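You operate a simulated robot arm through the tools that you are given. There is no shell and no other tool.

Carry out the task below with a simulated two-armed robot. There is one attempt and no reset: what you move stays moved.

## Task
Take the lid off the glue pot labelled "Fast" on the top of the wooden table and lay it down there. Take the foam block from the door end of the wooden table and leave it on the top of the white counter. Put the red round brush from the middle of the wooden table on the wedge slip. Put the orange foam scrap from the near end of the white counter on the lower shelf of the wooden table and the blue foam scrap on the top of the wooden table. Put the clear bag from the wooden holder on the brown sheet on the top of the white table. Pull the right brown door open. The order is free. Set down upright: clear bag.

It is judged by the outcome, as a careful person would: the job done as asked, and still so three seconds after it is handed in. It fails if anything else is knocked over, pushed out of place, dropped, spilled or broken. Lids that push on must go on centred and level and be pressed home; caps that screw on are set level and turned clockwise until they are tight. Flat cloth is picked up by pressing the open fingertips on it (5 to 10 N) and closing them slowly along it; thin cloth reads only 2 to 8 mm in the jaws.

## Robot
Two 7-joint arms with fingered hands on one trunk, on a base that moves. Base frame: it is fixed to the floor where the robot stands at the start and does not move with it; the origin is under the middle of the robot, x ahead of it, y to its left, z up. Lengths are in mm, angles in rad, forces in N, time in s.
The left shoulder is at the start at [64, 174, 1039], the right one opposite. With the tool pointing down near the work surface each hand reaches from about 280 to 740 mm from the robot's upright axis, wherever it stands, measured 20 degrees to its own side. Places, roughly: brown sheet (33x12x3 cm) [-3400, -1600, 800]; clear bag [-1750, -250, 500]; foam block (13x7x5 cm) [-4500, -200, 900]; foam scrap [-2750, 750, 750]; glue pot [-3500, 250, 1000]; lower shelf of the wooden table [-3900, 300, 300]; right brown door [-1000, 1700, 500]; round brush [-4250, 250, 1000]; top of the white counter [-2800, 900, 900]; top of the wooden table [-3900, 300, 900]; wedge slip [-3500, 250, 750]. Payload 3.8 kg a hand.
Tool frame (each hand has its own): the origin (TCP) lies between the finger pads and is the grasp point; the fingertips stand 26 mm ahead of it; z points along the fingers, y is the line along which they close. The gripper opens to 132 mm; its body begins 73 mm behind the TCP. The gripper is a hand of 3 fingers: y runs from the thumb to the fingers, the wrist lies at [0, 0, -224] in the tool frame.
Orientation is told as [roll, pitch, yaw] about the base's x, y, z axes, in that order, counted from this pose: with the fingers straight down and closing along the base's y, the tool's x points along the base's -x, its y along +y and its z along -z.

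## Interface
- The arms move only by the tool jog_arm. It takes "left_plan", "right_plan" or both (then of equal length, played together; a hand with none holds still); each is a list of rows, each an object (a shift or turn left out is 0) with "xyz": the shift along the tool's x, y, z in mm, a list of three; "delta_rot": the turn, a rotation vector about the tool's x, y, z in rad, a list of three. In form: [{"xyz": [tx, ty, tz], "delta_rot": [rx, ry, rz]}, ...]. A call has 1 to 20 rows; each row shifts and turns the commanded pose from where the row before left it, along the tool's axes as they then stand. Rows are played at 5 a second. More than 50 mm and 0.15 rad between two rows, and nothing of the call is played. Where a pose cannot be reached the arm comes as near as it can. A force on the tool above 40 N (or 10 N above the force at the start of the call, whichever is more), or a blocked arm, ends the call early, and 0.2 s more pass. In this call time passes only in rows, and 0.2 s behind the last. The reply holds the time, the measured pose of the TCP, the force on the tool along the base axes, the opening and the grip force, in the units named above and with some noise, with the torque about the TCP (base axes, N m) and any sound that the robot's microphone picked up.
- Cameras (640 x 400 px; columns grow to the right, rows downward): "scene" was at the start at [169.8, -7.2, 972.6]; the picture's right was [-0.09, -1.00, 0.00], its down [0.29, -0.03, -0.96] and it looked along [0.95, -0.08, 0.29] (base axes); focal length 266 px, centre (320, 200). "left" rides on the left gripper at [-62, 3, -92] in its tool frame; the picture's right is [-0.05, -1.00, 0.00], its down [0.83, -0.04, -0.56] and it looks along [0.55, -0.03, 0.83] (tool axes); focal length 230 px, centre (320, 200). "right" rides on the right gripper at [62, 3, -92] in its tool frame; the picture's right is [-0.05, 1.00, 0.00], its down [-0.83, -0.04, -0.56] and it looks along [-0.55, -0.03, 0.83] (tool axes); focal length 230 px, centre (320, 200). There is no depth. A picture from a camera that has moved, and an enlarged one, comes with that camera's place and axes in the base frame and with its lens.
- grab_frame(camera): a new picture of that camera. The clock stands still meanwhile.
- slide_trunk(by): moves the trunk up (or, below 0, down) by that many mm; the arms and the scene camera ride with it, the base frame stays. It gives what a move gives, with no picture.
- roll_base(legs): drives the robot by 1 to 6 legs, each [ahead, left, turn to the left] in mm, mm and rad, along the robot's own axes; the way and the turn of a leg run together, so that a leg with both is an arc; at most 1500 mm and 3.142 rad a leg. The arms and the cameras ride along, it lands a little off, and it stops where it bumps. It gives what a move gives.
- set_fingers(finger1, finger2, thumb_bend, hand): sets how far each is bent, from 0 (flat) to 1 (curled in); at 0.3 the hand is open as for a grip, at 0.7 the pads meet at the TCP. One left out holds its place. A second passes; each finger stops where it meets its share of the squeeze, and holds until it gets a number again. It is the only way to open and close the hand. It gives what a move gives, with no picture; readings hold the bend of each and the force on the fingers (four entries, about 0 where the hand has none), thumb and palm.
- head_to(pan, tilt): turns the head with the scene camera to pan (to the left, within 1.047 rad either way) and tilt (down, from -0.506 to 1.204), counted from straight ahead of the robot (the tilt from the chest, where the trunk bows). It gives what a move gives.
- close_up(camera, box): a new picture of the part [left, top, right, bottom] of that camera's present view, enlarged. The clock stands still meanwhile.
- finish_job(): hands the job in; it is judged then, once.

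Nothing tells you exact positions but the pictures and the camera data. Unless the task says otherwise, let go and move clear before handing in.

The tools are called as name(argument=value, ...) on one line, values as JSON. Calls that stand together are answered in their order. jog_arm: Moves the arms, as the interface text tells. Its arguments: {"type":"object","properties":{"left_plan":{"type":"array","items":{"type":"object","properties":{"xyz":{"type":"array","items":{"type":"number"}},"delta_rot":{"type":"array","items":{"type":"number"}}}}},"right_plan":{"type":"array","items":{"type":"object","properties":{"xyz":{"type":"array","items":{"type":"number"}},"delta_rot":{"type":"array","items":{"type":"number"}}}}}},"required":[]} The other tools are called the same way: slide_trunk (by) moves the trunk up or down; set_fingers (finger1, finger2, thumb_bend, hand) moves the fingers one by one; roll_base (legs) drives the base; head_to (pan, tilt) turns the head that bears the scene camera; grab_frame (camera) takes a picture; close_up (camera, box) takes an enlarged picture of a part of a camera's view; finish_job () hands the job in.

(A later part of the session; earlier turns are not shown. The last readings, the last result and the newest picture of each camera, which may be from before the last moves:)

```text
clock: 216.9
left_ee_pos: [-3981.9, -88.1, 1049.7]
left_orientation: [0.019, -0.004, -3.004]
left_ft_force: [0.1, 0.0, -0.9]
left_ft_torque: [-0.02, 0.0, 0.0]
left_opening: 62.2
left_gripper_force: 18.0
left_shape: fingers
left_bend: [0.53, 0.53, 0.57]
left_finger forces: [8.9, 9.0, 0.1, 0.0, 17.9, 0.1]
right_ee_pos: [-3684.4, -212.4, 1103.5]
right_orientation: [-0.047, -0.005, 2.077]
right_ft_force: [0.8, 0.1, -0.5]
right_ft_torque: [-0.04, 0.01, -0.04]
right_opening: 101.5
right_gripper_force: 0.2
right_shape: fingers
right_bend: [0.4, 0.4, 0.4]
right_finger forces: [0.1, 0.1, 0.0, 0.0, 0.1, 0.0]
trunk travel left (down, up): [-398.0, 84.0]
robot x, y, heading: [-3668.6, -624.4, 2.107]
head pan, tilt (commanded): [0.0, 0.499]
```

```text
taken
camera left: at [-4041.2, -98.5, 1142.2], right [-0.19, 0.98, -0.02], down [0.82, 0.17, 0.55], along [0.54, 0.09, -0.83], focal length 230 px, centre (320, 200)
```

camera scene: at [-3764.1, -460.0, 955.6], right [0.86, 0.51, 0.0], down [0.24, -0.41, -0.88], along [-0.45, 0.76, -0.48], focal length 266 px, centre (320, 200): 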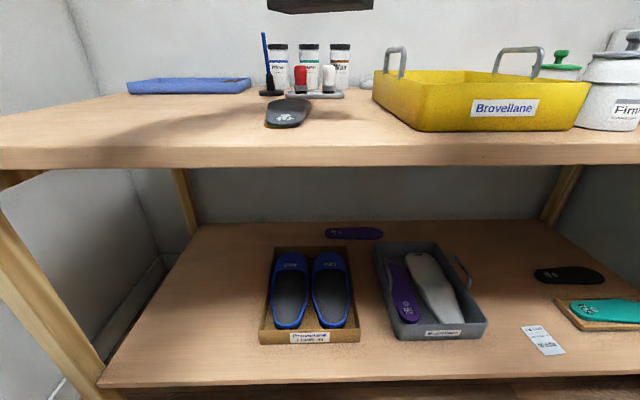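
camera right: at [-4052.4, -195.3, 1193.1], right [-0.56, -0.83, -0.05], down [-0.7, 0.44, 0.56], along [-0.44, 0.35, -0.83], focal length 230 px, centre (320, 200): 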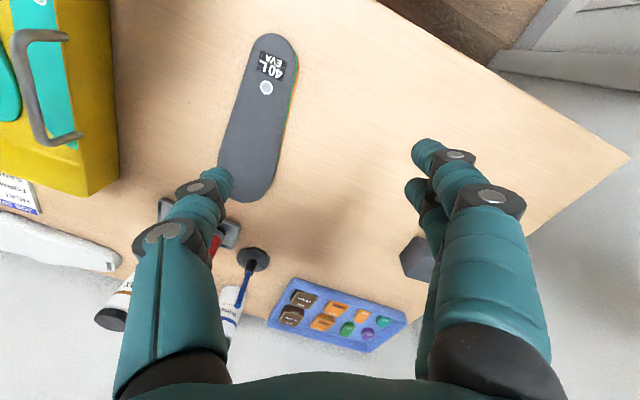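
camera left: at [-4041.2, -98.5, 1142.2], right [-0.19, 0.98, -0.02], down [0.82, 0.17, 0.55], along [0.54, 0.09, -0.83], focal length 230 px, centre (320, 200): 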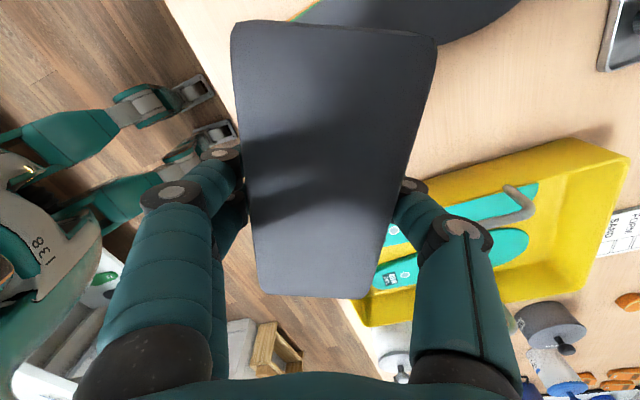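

I hold the block above the table. I back off a little and strafe right to the white counter to see its surface.

roll_base(legs=[[-150, 0, 0], [0, -1150, 0]])

head_to(pan=0, tilt=0.45)

slide_trunk(by=70)

grab_frame(camera="scene")

grab_frame(camera="right")

```text
clock: 228.2
left_ee_pos: [-2938.7, 373.0, 1049.4]
left_orientation: [0.02, -0.004, -2.976]
left_ft_force: [-0.2, 0.8, -0.6]
left_ft_torque: [-0.01, 0.01, -0.01]
left_opening: 62.0
left_gripper_force: 18.1
left_shape: fingers
left_bend: [0.53, 0.53, 0.57]
left_finger forces: [8.9, 9.0, 0.0, 0.1, 18.1, 0.0]
right_ee_pos: [-2638.4, 256.7, 1102.6]
right_orientation: [-0.048, -0.006, 2.107]
right_ft_force: [0.1, 0.1, 1.4]
right_ft_torque: [0.01, -0.03, 0.02]
right_opening: 101.3
right_gripper_force: 0.1
right_shape: fingers
right_bend: [0.4, 0.4, 0.4]
right_finger forces: [0.0, 0.0, 0.1, 0.0, 0.0, 0.1]
trunk travel left (down, up): [-398.0, 84.0]
robot x, y, heading: [-2609.7, -152.8, 2.14]
head pan, tilt (commanded): [0.0, 0.499]
```

```text
clock: 228.8
left_ee_pos: [-2937.2, 373.7, 1049.4]
left_orientation: [0.021, -0.004, -2.976]
left_ft_force: [-0.2, 0.1, -0.4]
left_ft_torque: [-0.03, -0.01, -0.01]
left_opening: 61.9
left_gripper_force: 18.1
left_shape: fingers
left_bend: [0.53, 0.53, 0.57]
left_finger forces: [8.9, 9.0, 0.1, 0.0, 18.1, 0.1]
right_ee_pos: [-2637.2, 257.7, 1101.8]
right_orientation: [-0.045, -0.005, 2.106]
right_ft_force: [-0.4, -0.7, -0.8]
right_ft_torque: [0.03, 0.02, -0.02]
right_opening: 101.4
right_gripper_force: 0.1
right_shape: fingers
right_bend: [0.4, 0.4, 0.4]
right_finger forces: [0.0, 0.0, 0.1, 0.0, 0.0, 0.0]
trunk travel left (down, up): [-398.0, 84.0]
robot x, y, heading: [-2609.4, -156.1, 2.133]
head pan, tilt (commanded): [0.0, 0.45]
```

```text
clock: 229.9
left_ee_pos: [-2923.4, 349.7, 1220.6]
left_orientation: [-0.135, -0.068, -2.972]
left_ft_force: [0.6, 1.1, -0.6]
left_ft_torque: [-0.02, 0.0, 0.03]
left_opening: 61.9
left_gripper_force: 18.0
left_shape: fingers
left_bend: [0.53, 0.53, 0.57]
left_finger forces: [8.9, 9.0, 0.0, 0.0, 17.8, 0.1]
right_ee_pos: [-2638.4, 259.0, 1170.2]
right_orientation: [-0.046, -0.002, 2.107]
right_ft_force: [-0.4, 0.5, 0.0]
right_ft_torque: [-0.01, 0.01, 0.0]
right_opening: 101.2
right_gripper_force: 0.1
right_shape: fingers
right_bend: [0.4, 0.4, 0.4]
right_finger forces: [0.0, 0.1, 0.0, 0.0, 0.1, 0.1]
trunk travel left (down, up): [-468.0, 14.0]
robot x, y, heading: [-2608.4, -156.3, 2.134]
head pan, tilt (commanded): [0.0, 0.45]
```

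```text
taken
camera scene: at [-2715.9, 17.8, 1054.1], right [0.85, 0.53, 0.0], down [0.23, -0.37, -0.9], along [-0.48, 0.76, -0.44], focal length 266 px, centre (320, 200)
```

scene: 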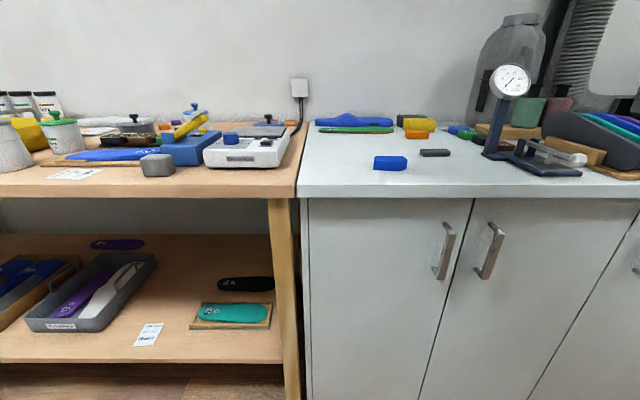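

```text
taken
camera right: at [-2613.0, 200.6, 1261.8], right [-0.88, -0.46, -0.05], down [-0.41, 0.72, 0.56], along [-0.22, 0.51, -0.83], focal length 230 px, centre (320, 200)
```

right: 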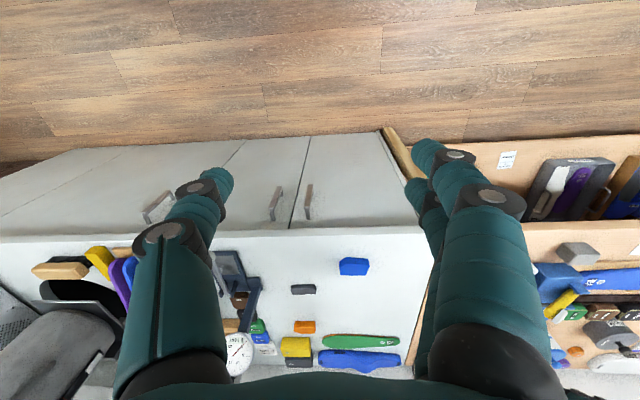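

Raising the trunk shifted the left arm, but the block is still held. The white counter's near end shows a blue scrap, a grey one, an orange one and a yellow one. I zoom in to identify them.

close_up(camera="scene", box=[300, 90, 540, 210])

close_up(camera="right", box=[200, 220, 460, 380])

close_up(camera="scene", box=[20, 90, 300, 210])

grab_frame(camera="left")

```text
2.67 times, centred on (420, 150) of scene
camera zoom: at [-2715.9, 17.8, 1054.1], right [0.85, 0.53, 0.0], down [0.23, -0.37, -0.9], along [-0.48, 0.76, -0.44], focal length 709 px, centre (53, 333)
```

zoom: 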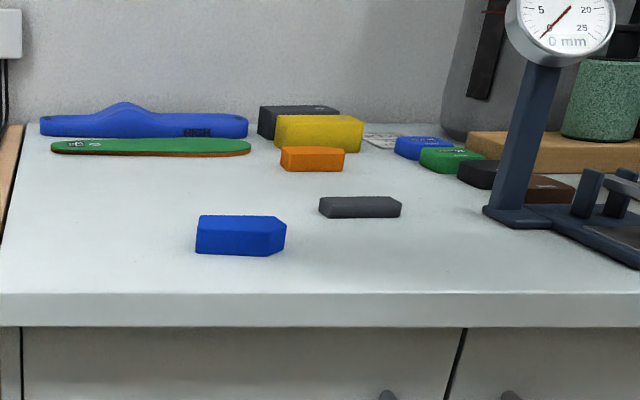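

```text
2.46 times, centred on (330, 300) of right
camera zoom: at [-2613.0, 200.6, 1261.8], right [-0.88, -0.46, -0.05], down [-0.41, 0.72, 0.56], along [-0.22, 0.51, -0.83], focal length 566 px, centre (295, -46)
```

zoom: 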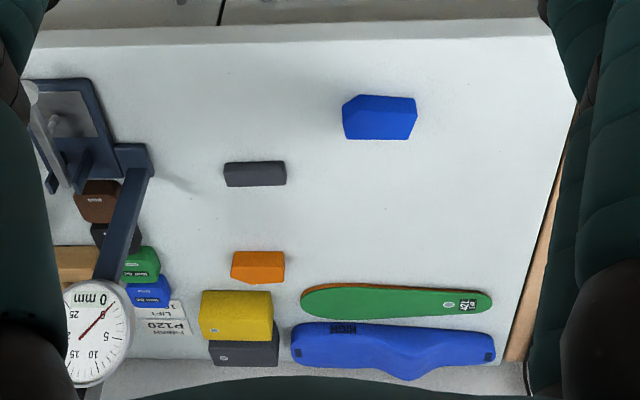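

```text
2.29 times, centred on (160, 150) of scene
camera zoom: at [-2715.9, 17.8, 1054.1], right [0.85, 0.53, 0.0], down [0.23, -0.37, -0.9], along [-0.48, 0.76, -0.44], focal length 607 px, centre (686, 314)
```

zoom: 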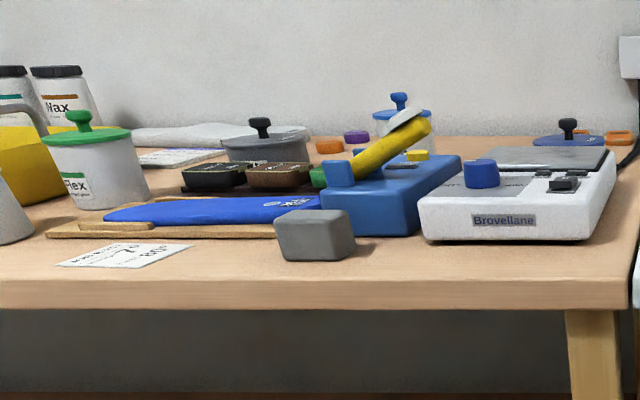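

```text
taken
camera left: at [-2973.7, 324.4, 1315.5], right [-0.21, 0.97, 0.14], down [0.86, 0.12, 0.5], along [0.47, 0.22, -0.86], focal length 230 px, centre (320, 200)
```

left: 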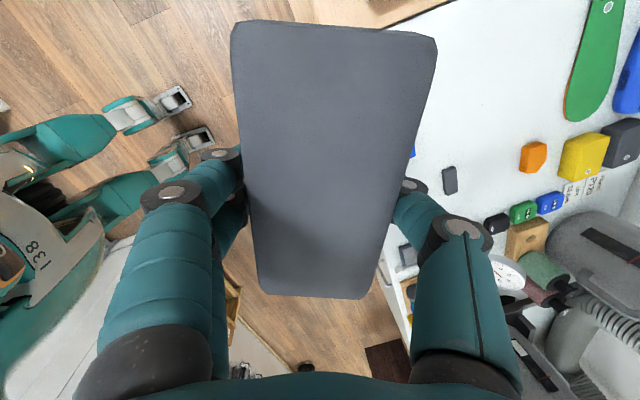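

The three foam scraps are blue (-2884, 575), grey and orange (-2906, 908); the counter top is near z 860. There is free space at the front of the counter between the blue scrap and the gauge stand; I'll put the block there (about U −2045, V 1945).

slide_trunk(by=-70)

roll_base(legs=[[0, -270, -0.028]])

grab_frame(camera="scene")

grab_frame(camera="left")

```text
clock: 231.0
left_ee_pos: [-2921.6, 347.5, 1153.8]
left_orientation: [-0.14, -0.071, -2.967]
left_ft_force: [0.5, 0.3, -0.9]
left_ft_torque: [0.01, -0.01, 0.02]
left_opening: 61.8
left_gripper_force: 17.5
left_shape: fingers
left_bend: [0.53, 0.53, 0.57]
left_finger forces: [8.9, 9.0, 0.1, 0.0, 17.7, 0.0]
right_ee_pos: [-2638.3, 258.0, 1102.6]
right_orientation: [-0.048, -0.007, 2.107]
right_ft_force: [-0.5, -0.3, -0.3]
right_ft_torque: [-0.03, -0.01, -0.02]
right_opening: 101.2
right_gripper_force: 0.2
right_shape: fingers
right_bend: [0.4, 0.4, 0.4]
right_finger forces: [0.0, 0.1, 0.0, 0.0, 0.0, 0.1]
trunk travel left (down, up): [-398.0, 84.0]
robot x, y, heading: [-2609.9, -152.8, 2.131]
head pan, tilt (commanded): [0.0, 0.45]
```

```text
clock: 233.9
left_ee_pos: [-2680.4, 495.0, 1152.4]
left_orientation: [-0.137, -0.069, -2.998]
left_ft_force: [-0.2, 1.1, -1.1]
left_ft_torque: [-0.01, 0.01, -0.03]
left_opening: 61.9
left_gripper_force: 18.4
left_shape: fingers
left_bend: [0.53, 0.53, 0.57]
left_finger forces: [8.9, 9.0, 0.0, 0.0, 17.7, 0.0]
right_ee_pos: [-2400.3, 397.0, 1102.6]
right_orientation: [-0.047, -0.006, 2.077]
right_ft_force: [-0.6, -0.4, -0.4]
right_ft_torque: [0.0, -0.01, -0.02]
right_opening: 101.2
right_gripper_force: 0.1
right_shape: fingers
right_bend: [0.4, 0.4, 0.4]
right_finger forces: [0.0, 0.1, 0.0, 0.1, 0.0, 0.0]
trunk travel left (down, up): [-398.0, 84.0]
robot x, y, heading: [-2381.4, -11.3, 2.105]
head pan, tilt (commanded): [0.0, 0.45]
```

```text
taken
camera scene: at [-2478.6, 150.8, 960.0], right [0.86, 0.51, 0.0], down [0.22, -0.37, -0.9], along [-0.46, 0.77, -0.44], focal length 266 px, centre (320, 200)
```

scene: 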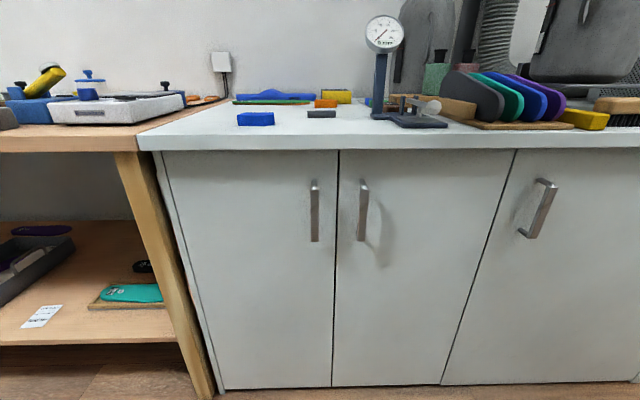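

```text
taken
camera left: at [-2731.9, 472.2, 1247.5], right [-0.18, 0.97, 0.14], down [0.86, 0.09, 0.5], along [0.47, 0.21, -0.86], focal length 230 px, centre (320, 200)
```

left: 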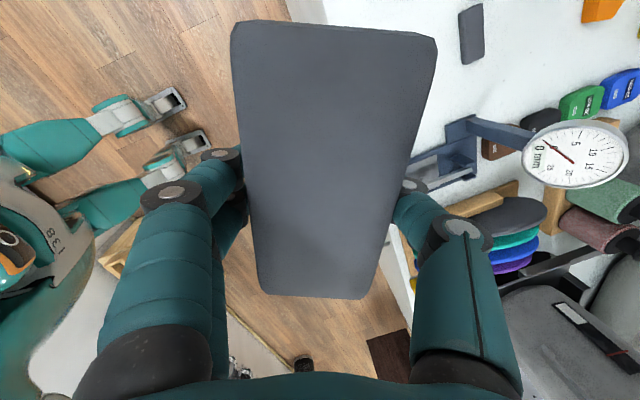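

I level the hand again, roll 150 mm closer and start lowering the block over the free spot.

jog_arm(left_plan=[{"delta_rot": [-0.07, 0.035, 0]}, {"delta_rot": [-0.067, 0.034, 0]}])

roll_base(legs=[[150, 0, 0]])

jog_arm(left_plan=[{"xyz": [0, 0, 45]}, {"xyz": [0, 0, 45]}, {"xyz": [0, 0, 45]}, {"xyz": [0, 0, 45]}])

head_to(pan=0, tilt=0.6)

grab_frame(camera="scene")

grab_frame(camera="right")

```text
clock: 234.5
left_ee_pos: [-2679.5, 495.7, 1151.3]
left_orientation: [-0.001, 0.0, -3.007]
left_ft_force: [0.7, 0.0, -0.2]
left_ft_torque: [-0.03, 0.0, -0.02]
left_opening: 61.7
left_gripper_force: 17.9
left_shape: fingers
left_bend: [0.53, 0.53, 0.57]
left_finger forces: [8.8, 8.9, 0.0, 0.1, 17.8, 0.0]
right_ee_pos: [-2396.3, 397.2, 1102.7]
right_orientation: [-0.047, -0.005, 2.076]
right_ft_force: [0.2, -0.3, 0.2]
right_ft_torque: [-0.01, 0.01, -0.01]
right_opening: 101.5
right_gripper_force: 0.1
right_shape: fingers
right_bend: [0.4, 0.4, 0.4]
right_finger forces: [0.0, 0.0, 0.0, 0.1, 0.0, 0.0]
trunk travel left (down, up): [-398.0, 84.0]
robot x, y, heading: [-2382.2, -14.5, 2.103]
head pan, tilt (commanded): [0.0, 0.45]
```

```text
clock: 235.9
left_ee_pos: [-2756.2, 624.0, 1151.9]
left_orientation: [0.0, -0.001, -3.002]
left_ft_force: [0.6, -0.5, -0.5]
left_ft_torque: [-0.01, 0.01, 0.01]
left_opening: 61.8
left_gripper_force: 18.1
left_shape: fingers
left_bend: [0.53, 0.53, 0.57]
left_finger forces: [8.8, 9.0, 0.0, 0.1, 17.8, 0.0]
right_ee_pos: [-2475.4, 525.9, 1102.1]
right_orientation: [-0.047, -0.006, 2.079]
right_ft_force: [0.1, -0.7, -0.9]
right_ft_torque: [0.04, -0.04, 0.01]
right_opening: 101.5
right_gripper_force: 0.0
right_shape: fingers
right_bend: [0.4, 0.4, 0.4]
right_finger forces: [0.0, 0.0, 0.1, 0.1, 0.0, 0.0]
trunk travel left (down, up): [-398.0, 84.0]
robot x, y, heading: [-2462.8, 115.4, 2.105]
head pan, tilt (commanded): [0.0, 0.45]
```

```text
clock: 236.9
left_ee_pos: [-2753.5, 623.6, 970.9]
left_orientation: [0.0, 0.0, -3.001]
left_ft_force: [0.4, -0.9, -0.5]
left_ft_torque: [0.0, -0.01, 0.0]
left_opening: 61.8
left_gripper_force: 18.1
left_shape: fingers
left_bend: [0.53, 0.53, 0.57]
left_finger forces: [8.7, 8.9, 0.1, 0.0, 17.7, 0.1]
right_ee_pos: [-2475.8, 526.1, 1101.5]
right_orientation: [-0.047, -0.005, 2.078]
right_ft_force: [-1.8, 0.4, -0.2]
right_ft_torque: [-0.01, 0.04, 0.0]
right_opening: 100.9
right_gripper_force: 0.1
right_shape: fingers
right_bend: [0.4, 0.4, 0.4]
right_finger forces: [0.0, 0.1, 0.0, 0.0, 0.0, 0.0]
trunk travel left (down, up): [-398.0, 84.0]
robot x, y, heading: [-2455.9, 117.6, 2.104]
head pan, tilt (commanded): [0.0, 0.45]
```

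```text
clock: 237.6
left_ee_pos: [-2755.1, 623.2, 971.9]
left_orientation: [0.0, 0.0, -3.002]
left_ft_force: [-0.1, -0.3, -0.8]
left_ft_torque: [0.0, -0.01, 0.01]
left_opening: 61.5
left_gripper_force: 17.5
left_shape: fingers
left_bend: [0.53, 0.53, 0.57]
left_finger forces: [8.8, 8.9, 0.0, 0.0, 17.6, 0.1]
right_ee_pos: [-2476.0, 525.0, 1102.7]
right_orientation: [-0.047, -0.007, 2.079]
right_ft_force: [0.4, 0.2, 0.0]
right_ft_torque: [0.02, 0.01, -0.01]
right_opening: 101.5
right_gripper_force: 0.0
right_shape: fingers
right_bend: [0.4, 0.4, 0.4]
right_finger forces: [0.0, 0.0, 0.1, 0.0, 0.1, 0.0]
trunk travel left (down, up): [-398.0, 84.0]
robot x, y, heading: [-2460.7, 114.7, 2.108]
head pan, tilt (commanded): [0.0, 0.6]
```

```text
taken
camera scene: at [-2552.8, 275.6, 946.5], right [0.86, 0.51, 0.0], down [0.29, -0.49, -0.83], along [-0.42, 0.71, -0.56], focal length 266 px, centre (320, 200)
```

scene: 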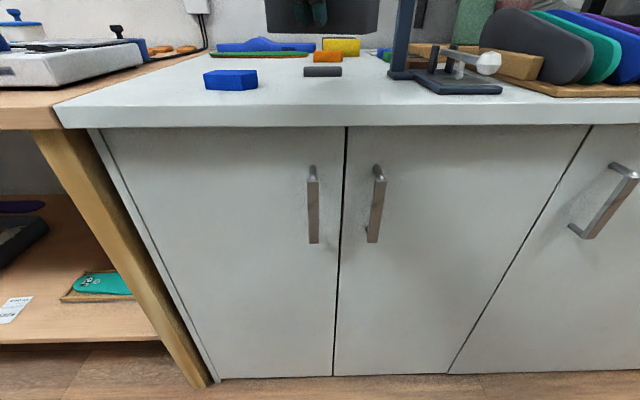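

```text
taken
camera right: at [-2451.2, 465.8, 1193.3], right [-0.9, -0.44, -0.05], down [-0.39, 0.73, 0.56], along [-0.21, 0.52, -0.83], focal length 230 px, centre (320, 200)
```

right: 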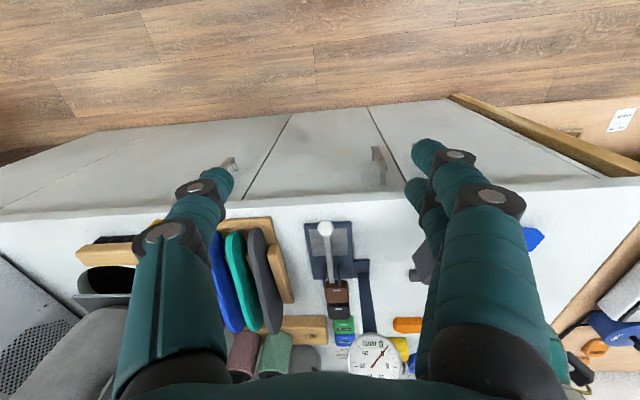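

The spot below is clear (about 75 mm from the grey scrap, 50 mm from the gauge stand). I lower the block onto the counter.

jog_arm(left_plan=[{"xyz": [0, 10, 30]}, {"xyz": [0, 0, 25]}, {"xyz": [0, 0, 8]}])

jog_arm(left_plan=[{"xyz": [0, 0, 4]}])

jog_arm(left_plan=[{"xyz": [0, 0, 4]}])

grab_frame(camera="scene")

```text
clock: 238.4
left_ee_pos: [-2754.2, 615.2, 909.0]
left_orientation: [-0.001, 0.001, -3.004]
left_ft_force: [0.1, 1.0, -0.7]
left_ft_torque: [0.0, 0.01, 0.01]
left_opening: 61.6
left_gripper_force: 17.6
left_shape: fingers
left_bend: [0.53, 0.53, 0.57]
left_finger forces: [8.8, 8.9, 0.0, 0.0, 17.6, 0.0]
right_ee_pos: [-2476.1, 525.1, 1103.8]
right_orientation: [-0.048, -0.008, 2.078]
right_ft_force: [-0.2, 0.4, 0.9]
right_ft_torque: [0.04, 0.03, 0.02]
right_opening: 101.5
right_gripper_force: 0.1
right_shape: fingers
right_bend: [0.4, 0.4, 0.4]
right_finger forces: [0.0, 0.0, 0.1, 0.0, 0.1, 0.0]
trunk travel left (down, up): [-398.0, 84.0]
robot x, y, heading: [-2459.0, 115.6, 2.102]
head pan, tilt (commanded): [0.0, 0.6]
```

```text
clock: 238.8
left_ee_pos: [-2752.8, 614.6, 906.3]
left_orientation: [0.0, -0.001, -3.003]
left_ft_force: [1.1, -0.4, -0.8]
left_ft_torque: [0.05, -0.01, -0.01]
left_opening: 61.4
left_gripper_force: 17.4
left_shape: fingers
left_bend: [0.53, 0.53, 0.57]
left_finger forces: [8.9, 8.9, 0.0, 0.1, 17.6, 0.0]
right_ee_pos: [-2474.7, 525.9, 1102.6]
right_orientation: [-0.047, -0.007, 2.08]
right_ft_force: [0.0, -0.3, -0.3]
right_ft_torque: [0.0, -0.01, 0.0]
right_opening: 101.2
right_gripper_force: 0.0
right_shape: fingers
right_bend: [0.4, 0.4, 0.4]
right_finger forces: [0.1, 0.0, 0.0, 0.0, 0.0, 0.0]
trunk travel left (down, up): [-398.0, 84.0]
robot x, y, heading: [-2457.7, 113.3, 2.108]
head pan, tilt (commanded): [0.0, 0.6]
```

```text
clock: 239.2
left_ee_pos: [-2753.5, 613.8, 900.5]
left_orientation: [0.0, 0.001, -3.003]
left_ft_force: [0.4, -0.1, -0.7]
left_ft_torque: [0.01, -0.01, 0.03]
left_opening: 61.7
left_gripper_force: 16.9
left_shape: fingers
left_bend: [0.53, 0.53, 0.57]
left_finger forces: [8.8, 8.9, 0.0, 0.0, 17.6, 0.0]
right_ee_pos: [-2475.2, 524.9, 1101.7]
right_orientation: [-0.047, -0.007, 2.079]
right_ft_force: [-0.9, 0.2, -0.1]
right_ft_torque: [-0.03, 0.01, -0.04]
right_opening: 101.4
right_gripper_force: 0.1
right_shape: fingers
right_bend: [0.4, 0.4, 0.4]
right_finger forces: [0.0, 0.1, 0.0, 0.0, 0.0, 0.0]
trunk travel left (down, up): [-398.0, 84.0]
robot x, y, heading: [-2458.5, 117.4, 2.105]
head pan, tilt (commanded): [0.0, 0.6]
```

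```text
taken
camera scene: at [-2552.9, 275.7, 946.4], right [0.86, 0.51, 0.0], down [0.29, -0.49, -0.82], along [-0.42, 0.71, -0.57], focal length 266 px, centre (320, 200)
```

scene: 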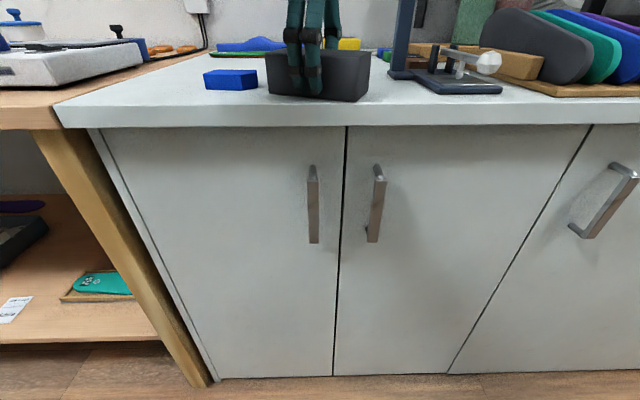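

jog_arm(left_plan=[{"xyz": [0, 0, 4]}])

jog_arm(left_plan=[{"xyz": [0, 0, 3]}])

jog_arm(left_plan=[{"xyz": [0, 0, 3]}])

close_up(camera="scene", box=[180, 20, 440, 150])

```text
clock: 239.6
left_ee_pos: [-2754.5, 614.0, 900.2]
left_orientation: [-0.003, 0.001, -3.002]
left_ft_force: [-0.6, 0.1, 6.8]
left_ft_torque: [-0.25, -0.03, 0.0]
left_opening: 61.5
left_gripper_force: 18.7
left_shape: fingers
left_bend: [0.53, 0.53, 0.57]
left_finger forces: [9.7, 9.6, 0.1, 0.0, 18.5, 0.0]
right_ee_pos: [-2475.5, 523.5, 1102.9]
right_orientation: [-0.048, -0.006, 2.079]
right_ft_force: [0.2, 1.1, 0.1]
right_ft_torque: [0.01, 0.06, -0.02]
right_opening: 101.3
right_gripper_force: 0.1
right_shape: fingers
right_bend: [0.4, 0.4, 0.4]
right_finger forces: [0.0, 0.0, 0.0, 0.0, 0.0, 0.1]
trunk travel left (down, up): [-398.0, 84.0]
robot x, y, heading: [-2458.2, 113.7, 2.111]
head pan, tilt (commanded): [0.0, 0.6]
```

```text
clock: 240.0
left_ee_pos: [-2754.1, 613.4, 897.3]
left_orientation: [-0.005, -0.001, -3.002]
left_ft_force: [-0.4, -1.3, 18.5]
left_ft_torque: [-0.4, -0.04, -0.01]
left_opening: 61.8
left_gripper_force: 19.7
left_shape: fingers
left_bend: [0.54, 0.54, 0.57]
left_finger forces: [10.3, 10.2, 0.1, 0.0, 19.9, 0.1]
right_ee_pos: [-2475.0, 523.4, 1102.9]
right_orientation: [-0.047, -0.009, 2.079]
right_ft_force: [-0.3, -0.1, 0.3]
right_ft_torque: [0.04, -0.03, 0.0]
right_opening: 101.2
right_gripper_force: 0.0
right_shape: fingers
right_bend: [0.4, 0.4, 0.4]
right_finger forces: [0.0, 0.0, 0.1, 0.0, 0.1, 0.0]
trunk travel left (down, up): [-398.0, 84.0]
robot x, y, heading: [-2460.8, 113.6, 2.104]
head pan, tilt (commanded): [0.0, 0.6]
```

```text
clock: 240.4
left_ee_pos: [-2754.0, 612.7, 897.4]
left_orientation: [-0.008, 0.001, -3.002]
left_ft_force: [-1.4, -1.1, 32.8]
left_ft_torque: [-0.44, 0.0, -0.03]
left_opening: 61.2
left_gripper_force: 21.1
left_shape: fingers
left_bend: [0.56, 0.55, 0.58]
left_finger forces: [10.9, 11.1, 0.0, 0.0, 20.7, 0.0]
right_ee_pos: [-2474.7, 521.9, 1103.0]
right_orientation: [-0.048, -0.006, 2.078]
right_ft_force: [0.4, 0.5, 0.5]
right_ft_torque: [0.02, -0.01, 0.03]
right_opening: 101.4
right_gripper_force: 0.0
right_shape: fingers
right_bend: [0.4, 0.4, 0.4]
right_finger forces: [0.1, 0.0, 0.0, 0.0, 0.1, 0.1]
trunk travel left (down, up): [-398.0, 84.0]
robot x, y, heading: [-2458.6, 115.0, 2.11]
head pan, tilt (commanded): [0.0, 0.6]
```

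```text
2.46 times, centred on (310, 85) of scene
camera zoom: at [-2552.0, 273.8, 947.3], right [0.86, 0.51, 0.0], down [0.29, -0.48, -0.83], along [-0.42, 0.71, -0.56], focal length 654 px, centre (345, 483)
```

zoom: 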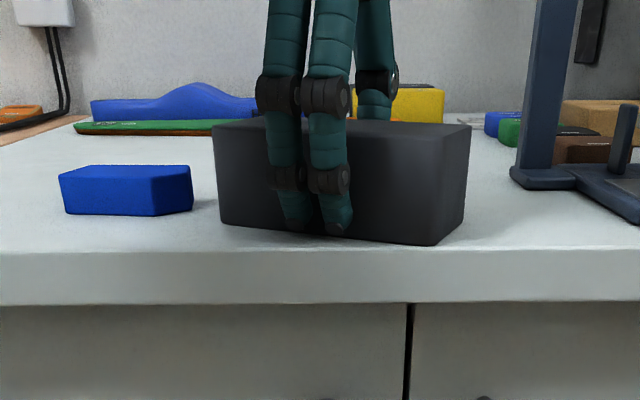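

The block is down on the counter. I relieve the press and open the fingers moderately.

jog_arm(left_plan=[{"xyz": [0, 0, -7]}])

set_fingers(hand="left", finger1=0.46, finger2=0.46, thumb_bend=0.5)

grab_frame(camera="left")

```text
clock: 240.8
left_ee_pos: [-2754.6, 612.5, 897.6]
left_orientation: [0.002, 0.001, -3.004]
left_ft_force: [0.1, 1.7, 13.5]
left_ft_torque: [-0.18, -0.05, -0.01]
left_opening: 61.7
left_gripper_force: 19.5
left_shape: fingers
left_bend: [0.56, 0.55, 0.58]
left_finger forces: [9.3, 9.3, 0.0, 0.1, 21.0, 0.0]
right_ee_pos: [-2474.4, 524.6, 1102.8]
right_orientation: [-0.047, -0.005, 2.079]
right_ft_force: [0.5, 0.4, -0.1]
right_ft_torque: [0.0, 0.0, 0.0]
right_opening: 101.1
right_gripper_force: 0.1
right_shape: fingers
right_bend: [0.4, 0.4, 0.4]
right_finger forces: [0.0, 0.0, 0.0, 0.0, 0.0, 0.0]
trunk travel left (down, up): [-398.0, 84.0]
robot x, y, heading: [-2460.2, 120.2, 2.105]
head pan, tilt (commanded): [0.0, 0.6]
```

```text
clock: 241.8
left_ee_pos: [-2755.3, 613.5, 898.7]
left_orientation: [0.0, 0.0, -3.002]
left_ft_force: [-0.4, 0.3, -0.2]
left_ft_torque: [-0.01, 0.0, -0.02]
left_opening: 74.3
left_gripper_force: 0.1
left_shape: fingers
left_bend: [0.46, 0.46, 0.5]
left_finger forces: [0.0, 0.0, 0.0, 0.0, 0.1, 0.0]
right_ee_pos: [-2474.2, 526.1, 1102.0]
right_orientation: [-0.047, -0.008, 2.078]
right_ft_force: [0.2, -0.9, -1.3]
right_ft_torque: [0.02, -0.04, -0.02]
right_opening: 101.5
right_gripper_force: 0.1
right_shape: fingers
right_bend: [0.4, 0.4, 0.4]
right_finger forces: [0.1, 0.0, 0.0, 0.0, 0.0, 0.0]
trunk travel left (down, up): [-398.0, 84.0]
robot x, y, heading: [-2459.9, 116.7, 2.106]
head pan, tilt (commanded): [0.0, 0.6]
```

```text
taken
camera left: at [-2815.1, 601.6, 990.8], right [-0.19, 0.98, 0.0], down [0.82, 0.16, 0.56], along [0.55, 0.11, -0.83], focal length 230 px, centre (320, 200)
```

left: 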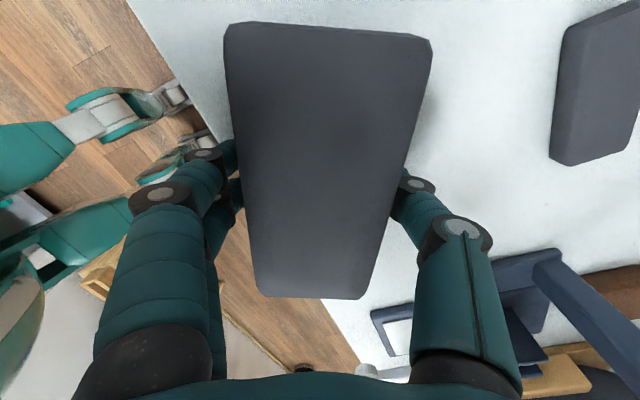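

The block is released. I lift the hand away, turn it back to neutral, and move it over the blue scrap.

jog_arm(left_plan=[{"xyz": [0, 0, -30]}, {"xyz": [0, 0, -40]}, {"xyz": [0, 0, -40]}, {"delta_rot": [0, 0, 0.147]}, {"delta_rot": [0, 0, 0.147]}, {"delta_rot": [0, 0, 0.147]}, {"delta_rot": [0, 0, 0.147]}, {"delta_rot": [0, 0, 0.147]}, {"delta_rot": [0, 0, 0.147]}, {"delta_rot": [0, 0, 0.147]}, {"delta_rot": [0, 0, 0.147]}, {"xyz": [-15, 40, 0]}, {"xyz": [-15, 40, 0]}, {"xyz": [0, 46, 0]}])

set_fingers(hand="left", finger1=0.33, finger2=0.33, thumb_bend=0.33)

grab_frame(camera="left")

grab_frame(camera="scene")

```text
clock: 244.8
left_ee_pos: [-2879.1, 575.4, 1007.5]
left_orientation: [0.0, 0.001, 2.103]
left_ft_force: [0.7, 0.0, 0.1]
left_ft_torque: [0.01, -0.03, -0.03]
left_opening: 74.2
left_gripper_force: 0.1
left_shape: fingers
left_bend: [0.46, 0.46, 0.5]
left_finger forces: [0.1, 0.0, 0.0, 0.1, 0.0, 0.0]
right_ee_pos: [-2475.6, 524.4, 1103.2]
right_orientation: [-0.049, -0.008, 2.078]
right_ft_force: [-0.6, -0.7, -0.5]
right_ft_torque: [0.0, -0.01, 0.0]
right_opening: 101.2
right_gripper_force: 0.0
right_shape: fingers
right_bend: [0.4, 0.4, 0.4]
right_finger forces: [0.0, 0.0, 0.0, 0.1, 0.0, 0.1]
trunk travel left (down, up): [-398.0, 84.0]
robot x, y, heading: [-2456.8, 115.9, 2.106]
head pan, tilt (commanded): [0.0, 0.6]
```

```text
clock: 245.8
left_ee_pos: [-2878.6, 576.2, 1007.9]
left_orientation: [0.001, 0.001, 2.102]
left_ft_force: [0.6, -0.6, -0.6]
left_ft_torque: [0.03, 0.0, 0.01]
left_opening: 124.3
left_gripper_force: 0.1
left_shape: fingers
left_bend: [0.33, 0.33, 0.33]
left_finger forces: [0.0, 0.1, 0.0, 0.0, 0.1, 0.0]
right_ee_pos: [-2475.8, 524.3, 1102.7]
right_orientation: [-0.046, -0.006, 2.078]
right_ft_force: [0.4, -0.3, 0.0]
right_ft_torque: [-0.02, -0.03, 0.01]
right_opening: 101.1
right_gripper_force: 0.1
right_shape: fingers
right_bend: [0.4, 0.4, 0.4]
right_finger forces: [0.0, 0.0, 0.1, 0.0, 0.0, 0.1]
trunk travel left (down, up): [-398.0, 84.0]
robot x, y, heading: [-2459.2, 115.8, 2.108]
head pan, tilt (commanded): [0.0, 0.6]
```

```text
taken
camera left: at [-2912.2, 627.1, 1099.9], right [0.83, 0.55, 0.0], down [0.46, -0.69, 0.56], along [0.31, -0.46, -0.83], focal length 230 px, centre (320, 200)
```

left: 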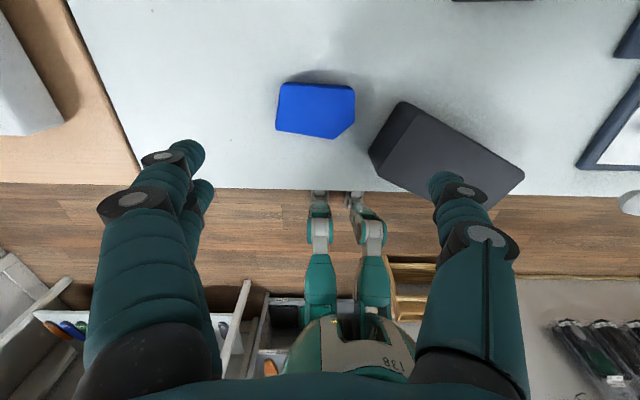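

```text
taken
camera scene: at [-2552.9, 275.6, 946.5], right [0.86, 0.51, 0.0], down [0.29, -0.49, -0.83], along [-0.42, 0.71, -0.56], focal length 266 px, centre (320, 200)
```

scene: 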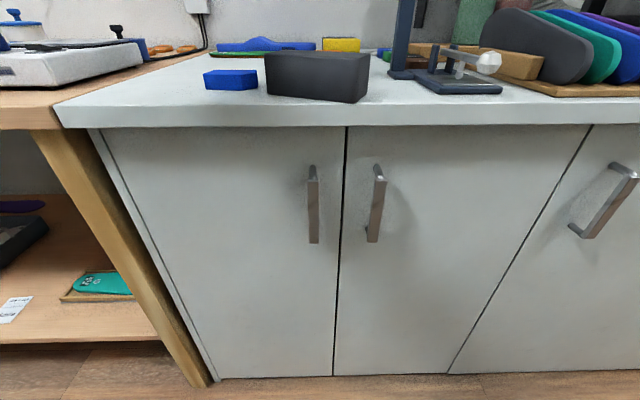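

The blue scrap sits close to the foam block, so closing sideways would crowd the block. I turn the hand about 70° so it closes front-to-back instead.

jog_arm(left_plan=[{"xyz": [-13, 3, 0]}, {"delta_rot": [0, 0, -0.148]}, {"delta_rot": [0, 0, -0.148]}, {"delta_rot": [0, 0, -0.148]}, {"delta_rot": [0, 0, -0.148]}, {"delta_rot": [0, 0, -0.148]}, {"delta_rot": [0, 0, -0.148]}, {"delta_rot": [0, 0, -0.148]}, {"delta_rot": [0, 0, -0.148]}, {"delta_rot": [0, 0, -0.12]}, {"xyz": [0, 0, 30]}])

grab_frame(camera="left")

```text
clock: 248.2
left_ee_pos: [-2888.9, 586.0, 978.9]
left_orientation: [0.0, 0.002, -2.874]
left_ft_force: [0.0, 0.7, -0.3]
left_ft_torque: [-0.04, -0.01, 0.01]
left_opening: 124.1
left_gripper_force: 0.1
left_shape: fingers
left_bend: [0.33, 0.33, 0.33]
left_finger forces: [0.0, 0.1, 0.0, 0.1, 0.0, 0.0]
right_ee_pos: [-2476.1, 524.6, 1103.4]
right_orientation: [-0.047, -0.006, 2.08]
right_ft_force: [-0.8, -0.5, 0.2]
right_ft_torque: [0.04, 0.03, 0.0]
right_opening: 101.4
right_gripper_force: 0.0
right_shape: fingers
right_bend: [0.4, 0.4, 0.4]
right_finger forces: [0.0, 0.0, 0.0, 0.0, 0.0, 0.0]
trunk travel left (down, up): [-398.0, 84.0]
robot x, y, heading: [-2459.6, 118.3, 2.105]
head pan, tilt (commanded): [0.0, 0.6]
```

```text
taken
camera left: at [-2947.9, 565.9, 1070.1], right [-0.32, 0.95, 0.0], down [0.79, 0.26, 0.56], along [0.53, 0.18, -0.83], focal length 230 px, centre (320, 200)
```

left: 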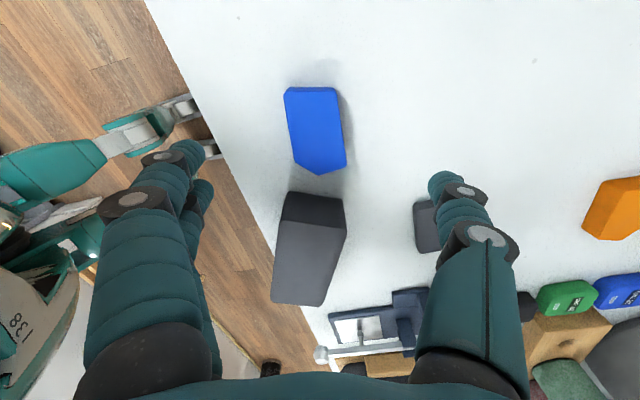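

The scrap is nicely between fingers and thumb now. I descend on it.

jog_arm(left_plan=[{"xyz": [-7, 4, 30]}, {"xyz": [0, 0, 30]}, {"xyz": [0, 0, 22]}])

grab_frame(camera="left")

grab_frame(camera="scene")

```text
clock: 249.0
left_ee_pos: [-2893.7, 581.4, 896.7]
left_orientation: [0.002, -0.001, -2.874]
left_ft_force: [0.1, 0.2, 0.0]
left_ft_torque: [-0.01, -0.05, 0.0]
left_opening: 124.4
left_gripper_force: 0.1
left_shape: fingers
left_bend: [0.33, 0.33, 0.33]
left_finger forces: [0.1, 0.0, 0.0, 0.1, 0.0, 0.0]
right_ee_pos: [-2475.4, 524.4, 1102.8]
right_orientation: [-0.049, -0.004, 2.08]
right_ft_force: [0.5, -0.5, 0.2]
right_ft_torque: [0.03, 0.01, 0.01]
right_opening: 101.2
right_gripper_force: 0.0
right_shape: fingers
right_bend: [0.4, 0.4, 0.4]
right_finger forces: [0.1, 0.1, 0.1, 0.0, 0.0, 0.0]
trunk travel left (down, up): [-398.0, 84.0]
robot x, y, heading: [-2456.6, 111.7, 2.105]
head pan, tilt (commanded): [0.0, 0.6]
```

```text
taken
camera left: at [-2952.0, 560.6, 988.2], right [-0.31, 0.95, 0.0], down [0.79, 0.26, 0.56], along [0.53, 0.17, -0.83], focal length 230 px, centre (320, 200)
```

left: 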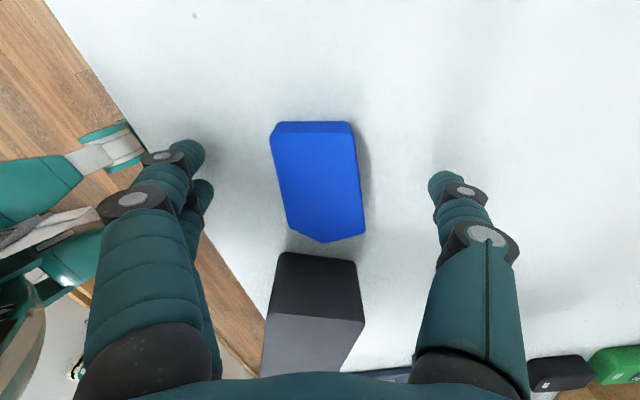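

```text
taken
camera scene: at [-2553.0, 275.6, 946.4], right [0.86, 0.51, 0.0], down [0.29, -0.49, -0.82], along [-0.42, 0.71, -0.57], focal length 266 px, centre (320, 200)
```

scene: 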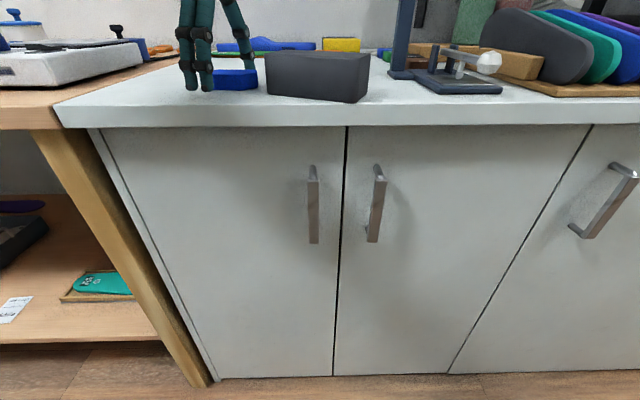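

jog_arm(left_plan=[{"xyz": [0, 0, 6]}])

set_fingers(hand="left", finger1=0.68, finger2=0.68, thumb_bend=0.68)

grab_frame(camera="left")

```text
clock: 249.4
left_ee_pos: [-2894.7, 579.6, 890.3]
left_orientation: [-0.001, 0.0, -2.875]
left_ft_force: [0.3, 0.5, 0.3]
left_ft_torque: [-0.01, -0.02, 0.04]
left_opening: 124.5
left_gripper_force: 0.0
left_shape: fingers
left_bend: [0.33, 0.33, 0.33]
left_finger forces: [0.1, 0.0, 0.0, 0.0, 0.0, 0.1]
right_ee_pos: [-2475.0, 526.4, 1102.5]
right_orientation: [-0.047, -0.007, 2.079]
right_ft_force: [-0.4, -0.1, 0.4]
right_ft_torque: [-0.04, 0.0, -0.01]
right_opening: 101.2
right_gripper_force: 0.2
right_shape: fingers
right_bend: [0.4, 0.4, 0.4]
right_finger forces: [0.0, 0.0, 0.0, 0.0, 0.0, 0.0]
trunk travel left (down, up): [-398.0, 84.0]
robot x, y, heading: [-2458.3, 114.7, 2.109]
head pan, tilt (commanded): [0.0, 0.6]
```

```text
clock: 250.4
left_ee_pos: [-2892.9, 580.2, 891.3]
left_orientation: [-0.002, 0.001, -2.876]
left_ft_force: [1.8, -3.7, 11.0]
left_ft_torque: [-0.46, -0.07, 0.03]
left_opening: 43.8
left_gripper_force: 19.3
left_shape: fingers
left_bend: [0.59, 0.6, 0.62]
left_finger forces: [15.0, 9.6, 0.0, 0.0, 13.1, 0.0]
right_ee_pos: [-2474.3, 523.4, 1104.1]
right_orientation: [-0.046, -0.006, 2.079]
right_ft_force: [-0.4, -0.3, -1.4]
right_ft_torque: [0.0, 0.02, -0.02]
right_opening: 101.2
right_gripper_force: 0.1
right_shape: fingers
right_bend: [0.4, 0.4, 0.4]
right_finger forces: [0.0, 0.0, 0.1, 0.1, 0.1, 0.1]
trunk travel left (down, up): [-398.0, 84.0]
robot x, y, heading: [-2457.0, 115.6, 2.108]
head pan, tilt (commanded): [0.0, 0.6]
```

```text
taken
camera left: at [-2950.9, 559.7, 984.2], right [-0.31, 0.95, 0.0], down [0.79, 0.26, 0.56], along [0.53, 0.18, -0.83], focal length 230 px, centre (320, 200)
```

left: 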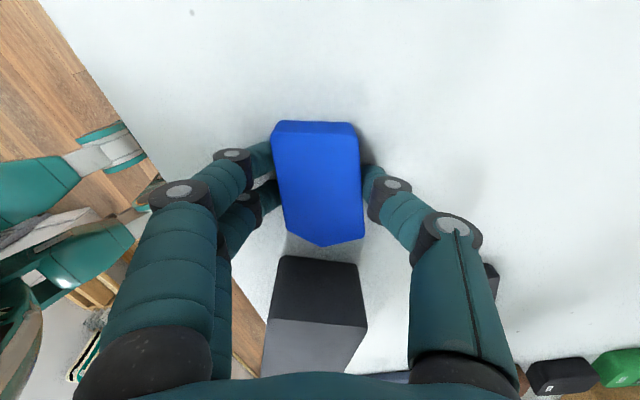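

The blue scrap is held. I lift it, draw the left hand back, and check the right hand's view for the orange scrap.

jog_arm(left_plan=[{"xyz": [0, 0, -30]}, {"xyz": [0, 0, -40]}, {"xyz": [0, 0, -40]}, {"xyz": [0, 0, -40]}, {"xyz": [0, 45, 0]}, {"xyz": [0, 45, 0]}, {"xyz": [0, 45, 0]}, {"xyz": [0, 45, 0]}])

roll_base(legs=[[200, 0, 0]])

grab_frame(camera="right")

grab_frame(camera="scene")

grab_frame(camera="left")

```text
clock: 252.2
left_ee_pos: [-2845.5, 402.4, 1041.8]
left_orientation: [-0.003, 0.0, -2.874]
left_ft_force: [-0.2, 0.3, -0.7]
left_ft_torque: [0.02, 0.01, 0.03]
left_opening: 42.9
left_gripper_force: 13.8
left_shape: fingers
left_bend: [0.59, 0.6, 0.62]
left_finger forces: [7.5, 6.5, 0.0, 0.0, 13.6, 0.1]
right_ee_pos: [-2474.6, 524.2, 1103.8]
right_orientation: [-0.049, -0.008, 2.078]
right_ft_force: [0.1, 0.0, 0.3]
right_ft_torque: [0.04, 0.02, -0.03]
right_opening: 101.3
right_gripper_force: 0.1
right_shape: fingers
right_bend: [0.4, 0.4, 0.4]
right_finger forces: [0.0, 0.0, 0.0, 0.1, 0.1, 0.0]
trunk travel left (down, up): [-398.0, 84.0]
robot x, y, heading: [-2459.0, 115.1, 2.111]
head pan, tilt (commanded): [0.0, 0.6]
```

```text
clock: 253.8
left_ee_pos: [-2948.7, 576.4, 1041.5]
left_orientation: [0.002, 0.001, -2.872]
left_ft_force: [0.3, 0.1, 0.1]
left_ft_torque: [-0.03, 0.04, -0.01]
left_opening: 42.8
left_gripper_force: 14.1
left_shape: fingers
left_bend: [0.59, 0.6, 0.62]
left_finger forces: [7.5, 6.4, 0.1, 0.0, 13.6, 0.0]
right_ee_pos: [-2579.0, 696.4, 1102.9]
right_orientation: [-0.047, -0.007, 2.08]
right_ft_force: [0.2, 0.4, 0.0]
right_ft_torque: [-0.01, 0.01, 0.01]
right_opening: 101.4
right_gripper_force: 0.1
right_shape: fingers
right_bend: [0.4, 0.4, 0.4]
right_finger forces: [0.0, 0.1, 0.0, 0.0, 0.1, 0.1]
trunk travel left (down, up): [-398.0, 84.0]
robot x, y, heading: [-2560.2, 282.7, 2.103]
head pan, tilt (commanded): [0.0, 0.6]
```

```text
taken
camera right: at [-2554.1, 638.0, 1193.2], right [-0.9, -0.44, -0.05], down [-0.39, 0.73, 0.56], along [-0.21, 0.52, -0.83], focal length 230 px, centre (320, 200)
```

right: 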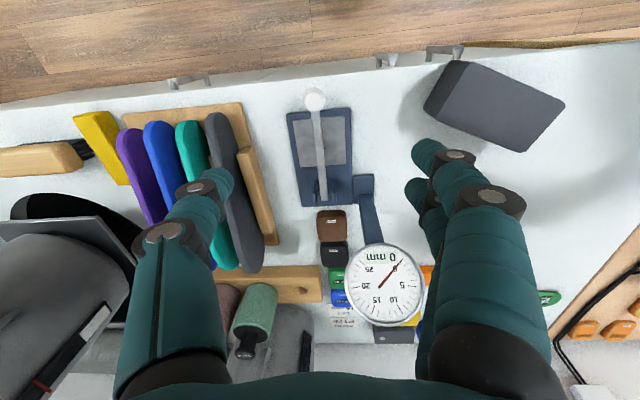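

```text
taken
camera scene: at [-2655.4, 447.6, 946.4], right [0.86, 0.51, 0.0], down [0.29, -0.49, -0.82], along [-0.42, 0.71, -0.57], focal length 266 px, centre (320, 200)
```

scene: 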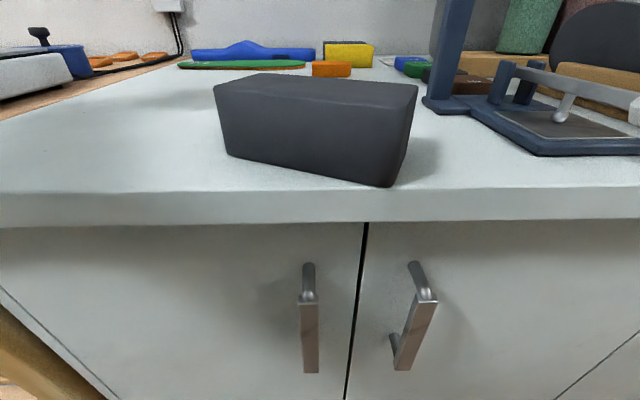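

```text
taken
camera left: at [-3005.5, 556.1, 1133.6], right [-0.32, 0.95, 0.0], down [0.79, 0.26, 0.56], along [0.53, 0.17, -0.83], focal length 230 px, centre (320, 200)
```

left: 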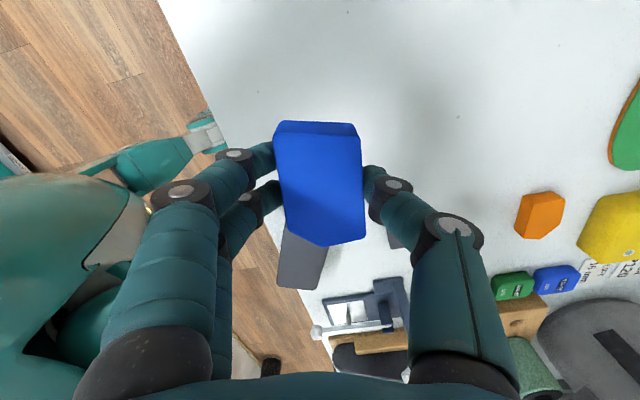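

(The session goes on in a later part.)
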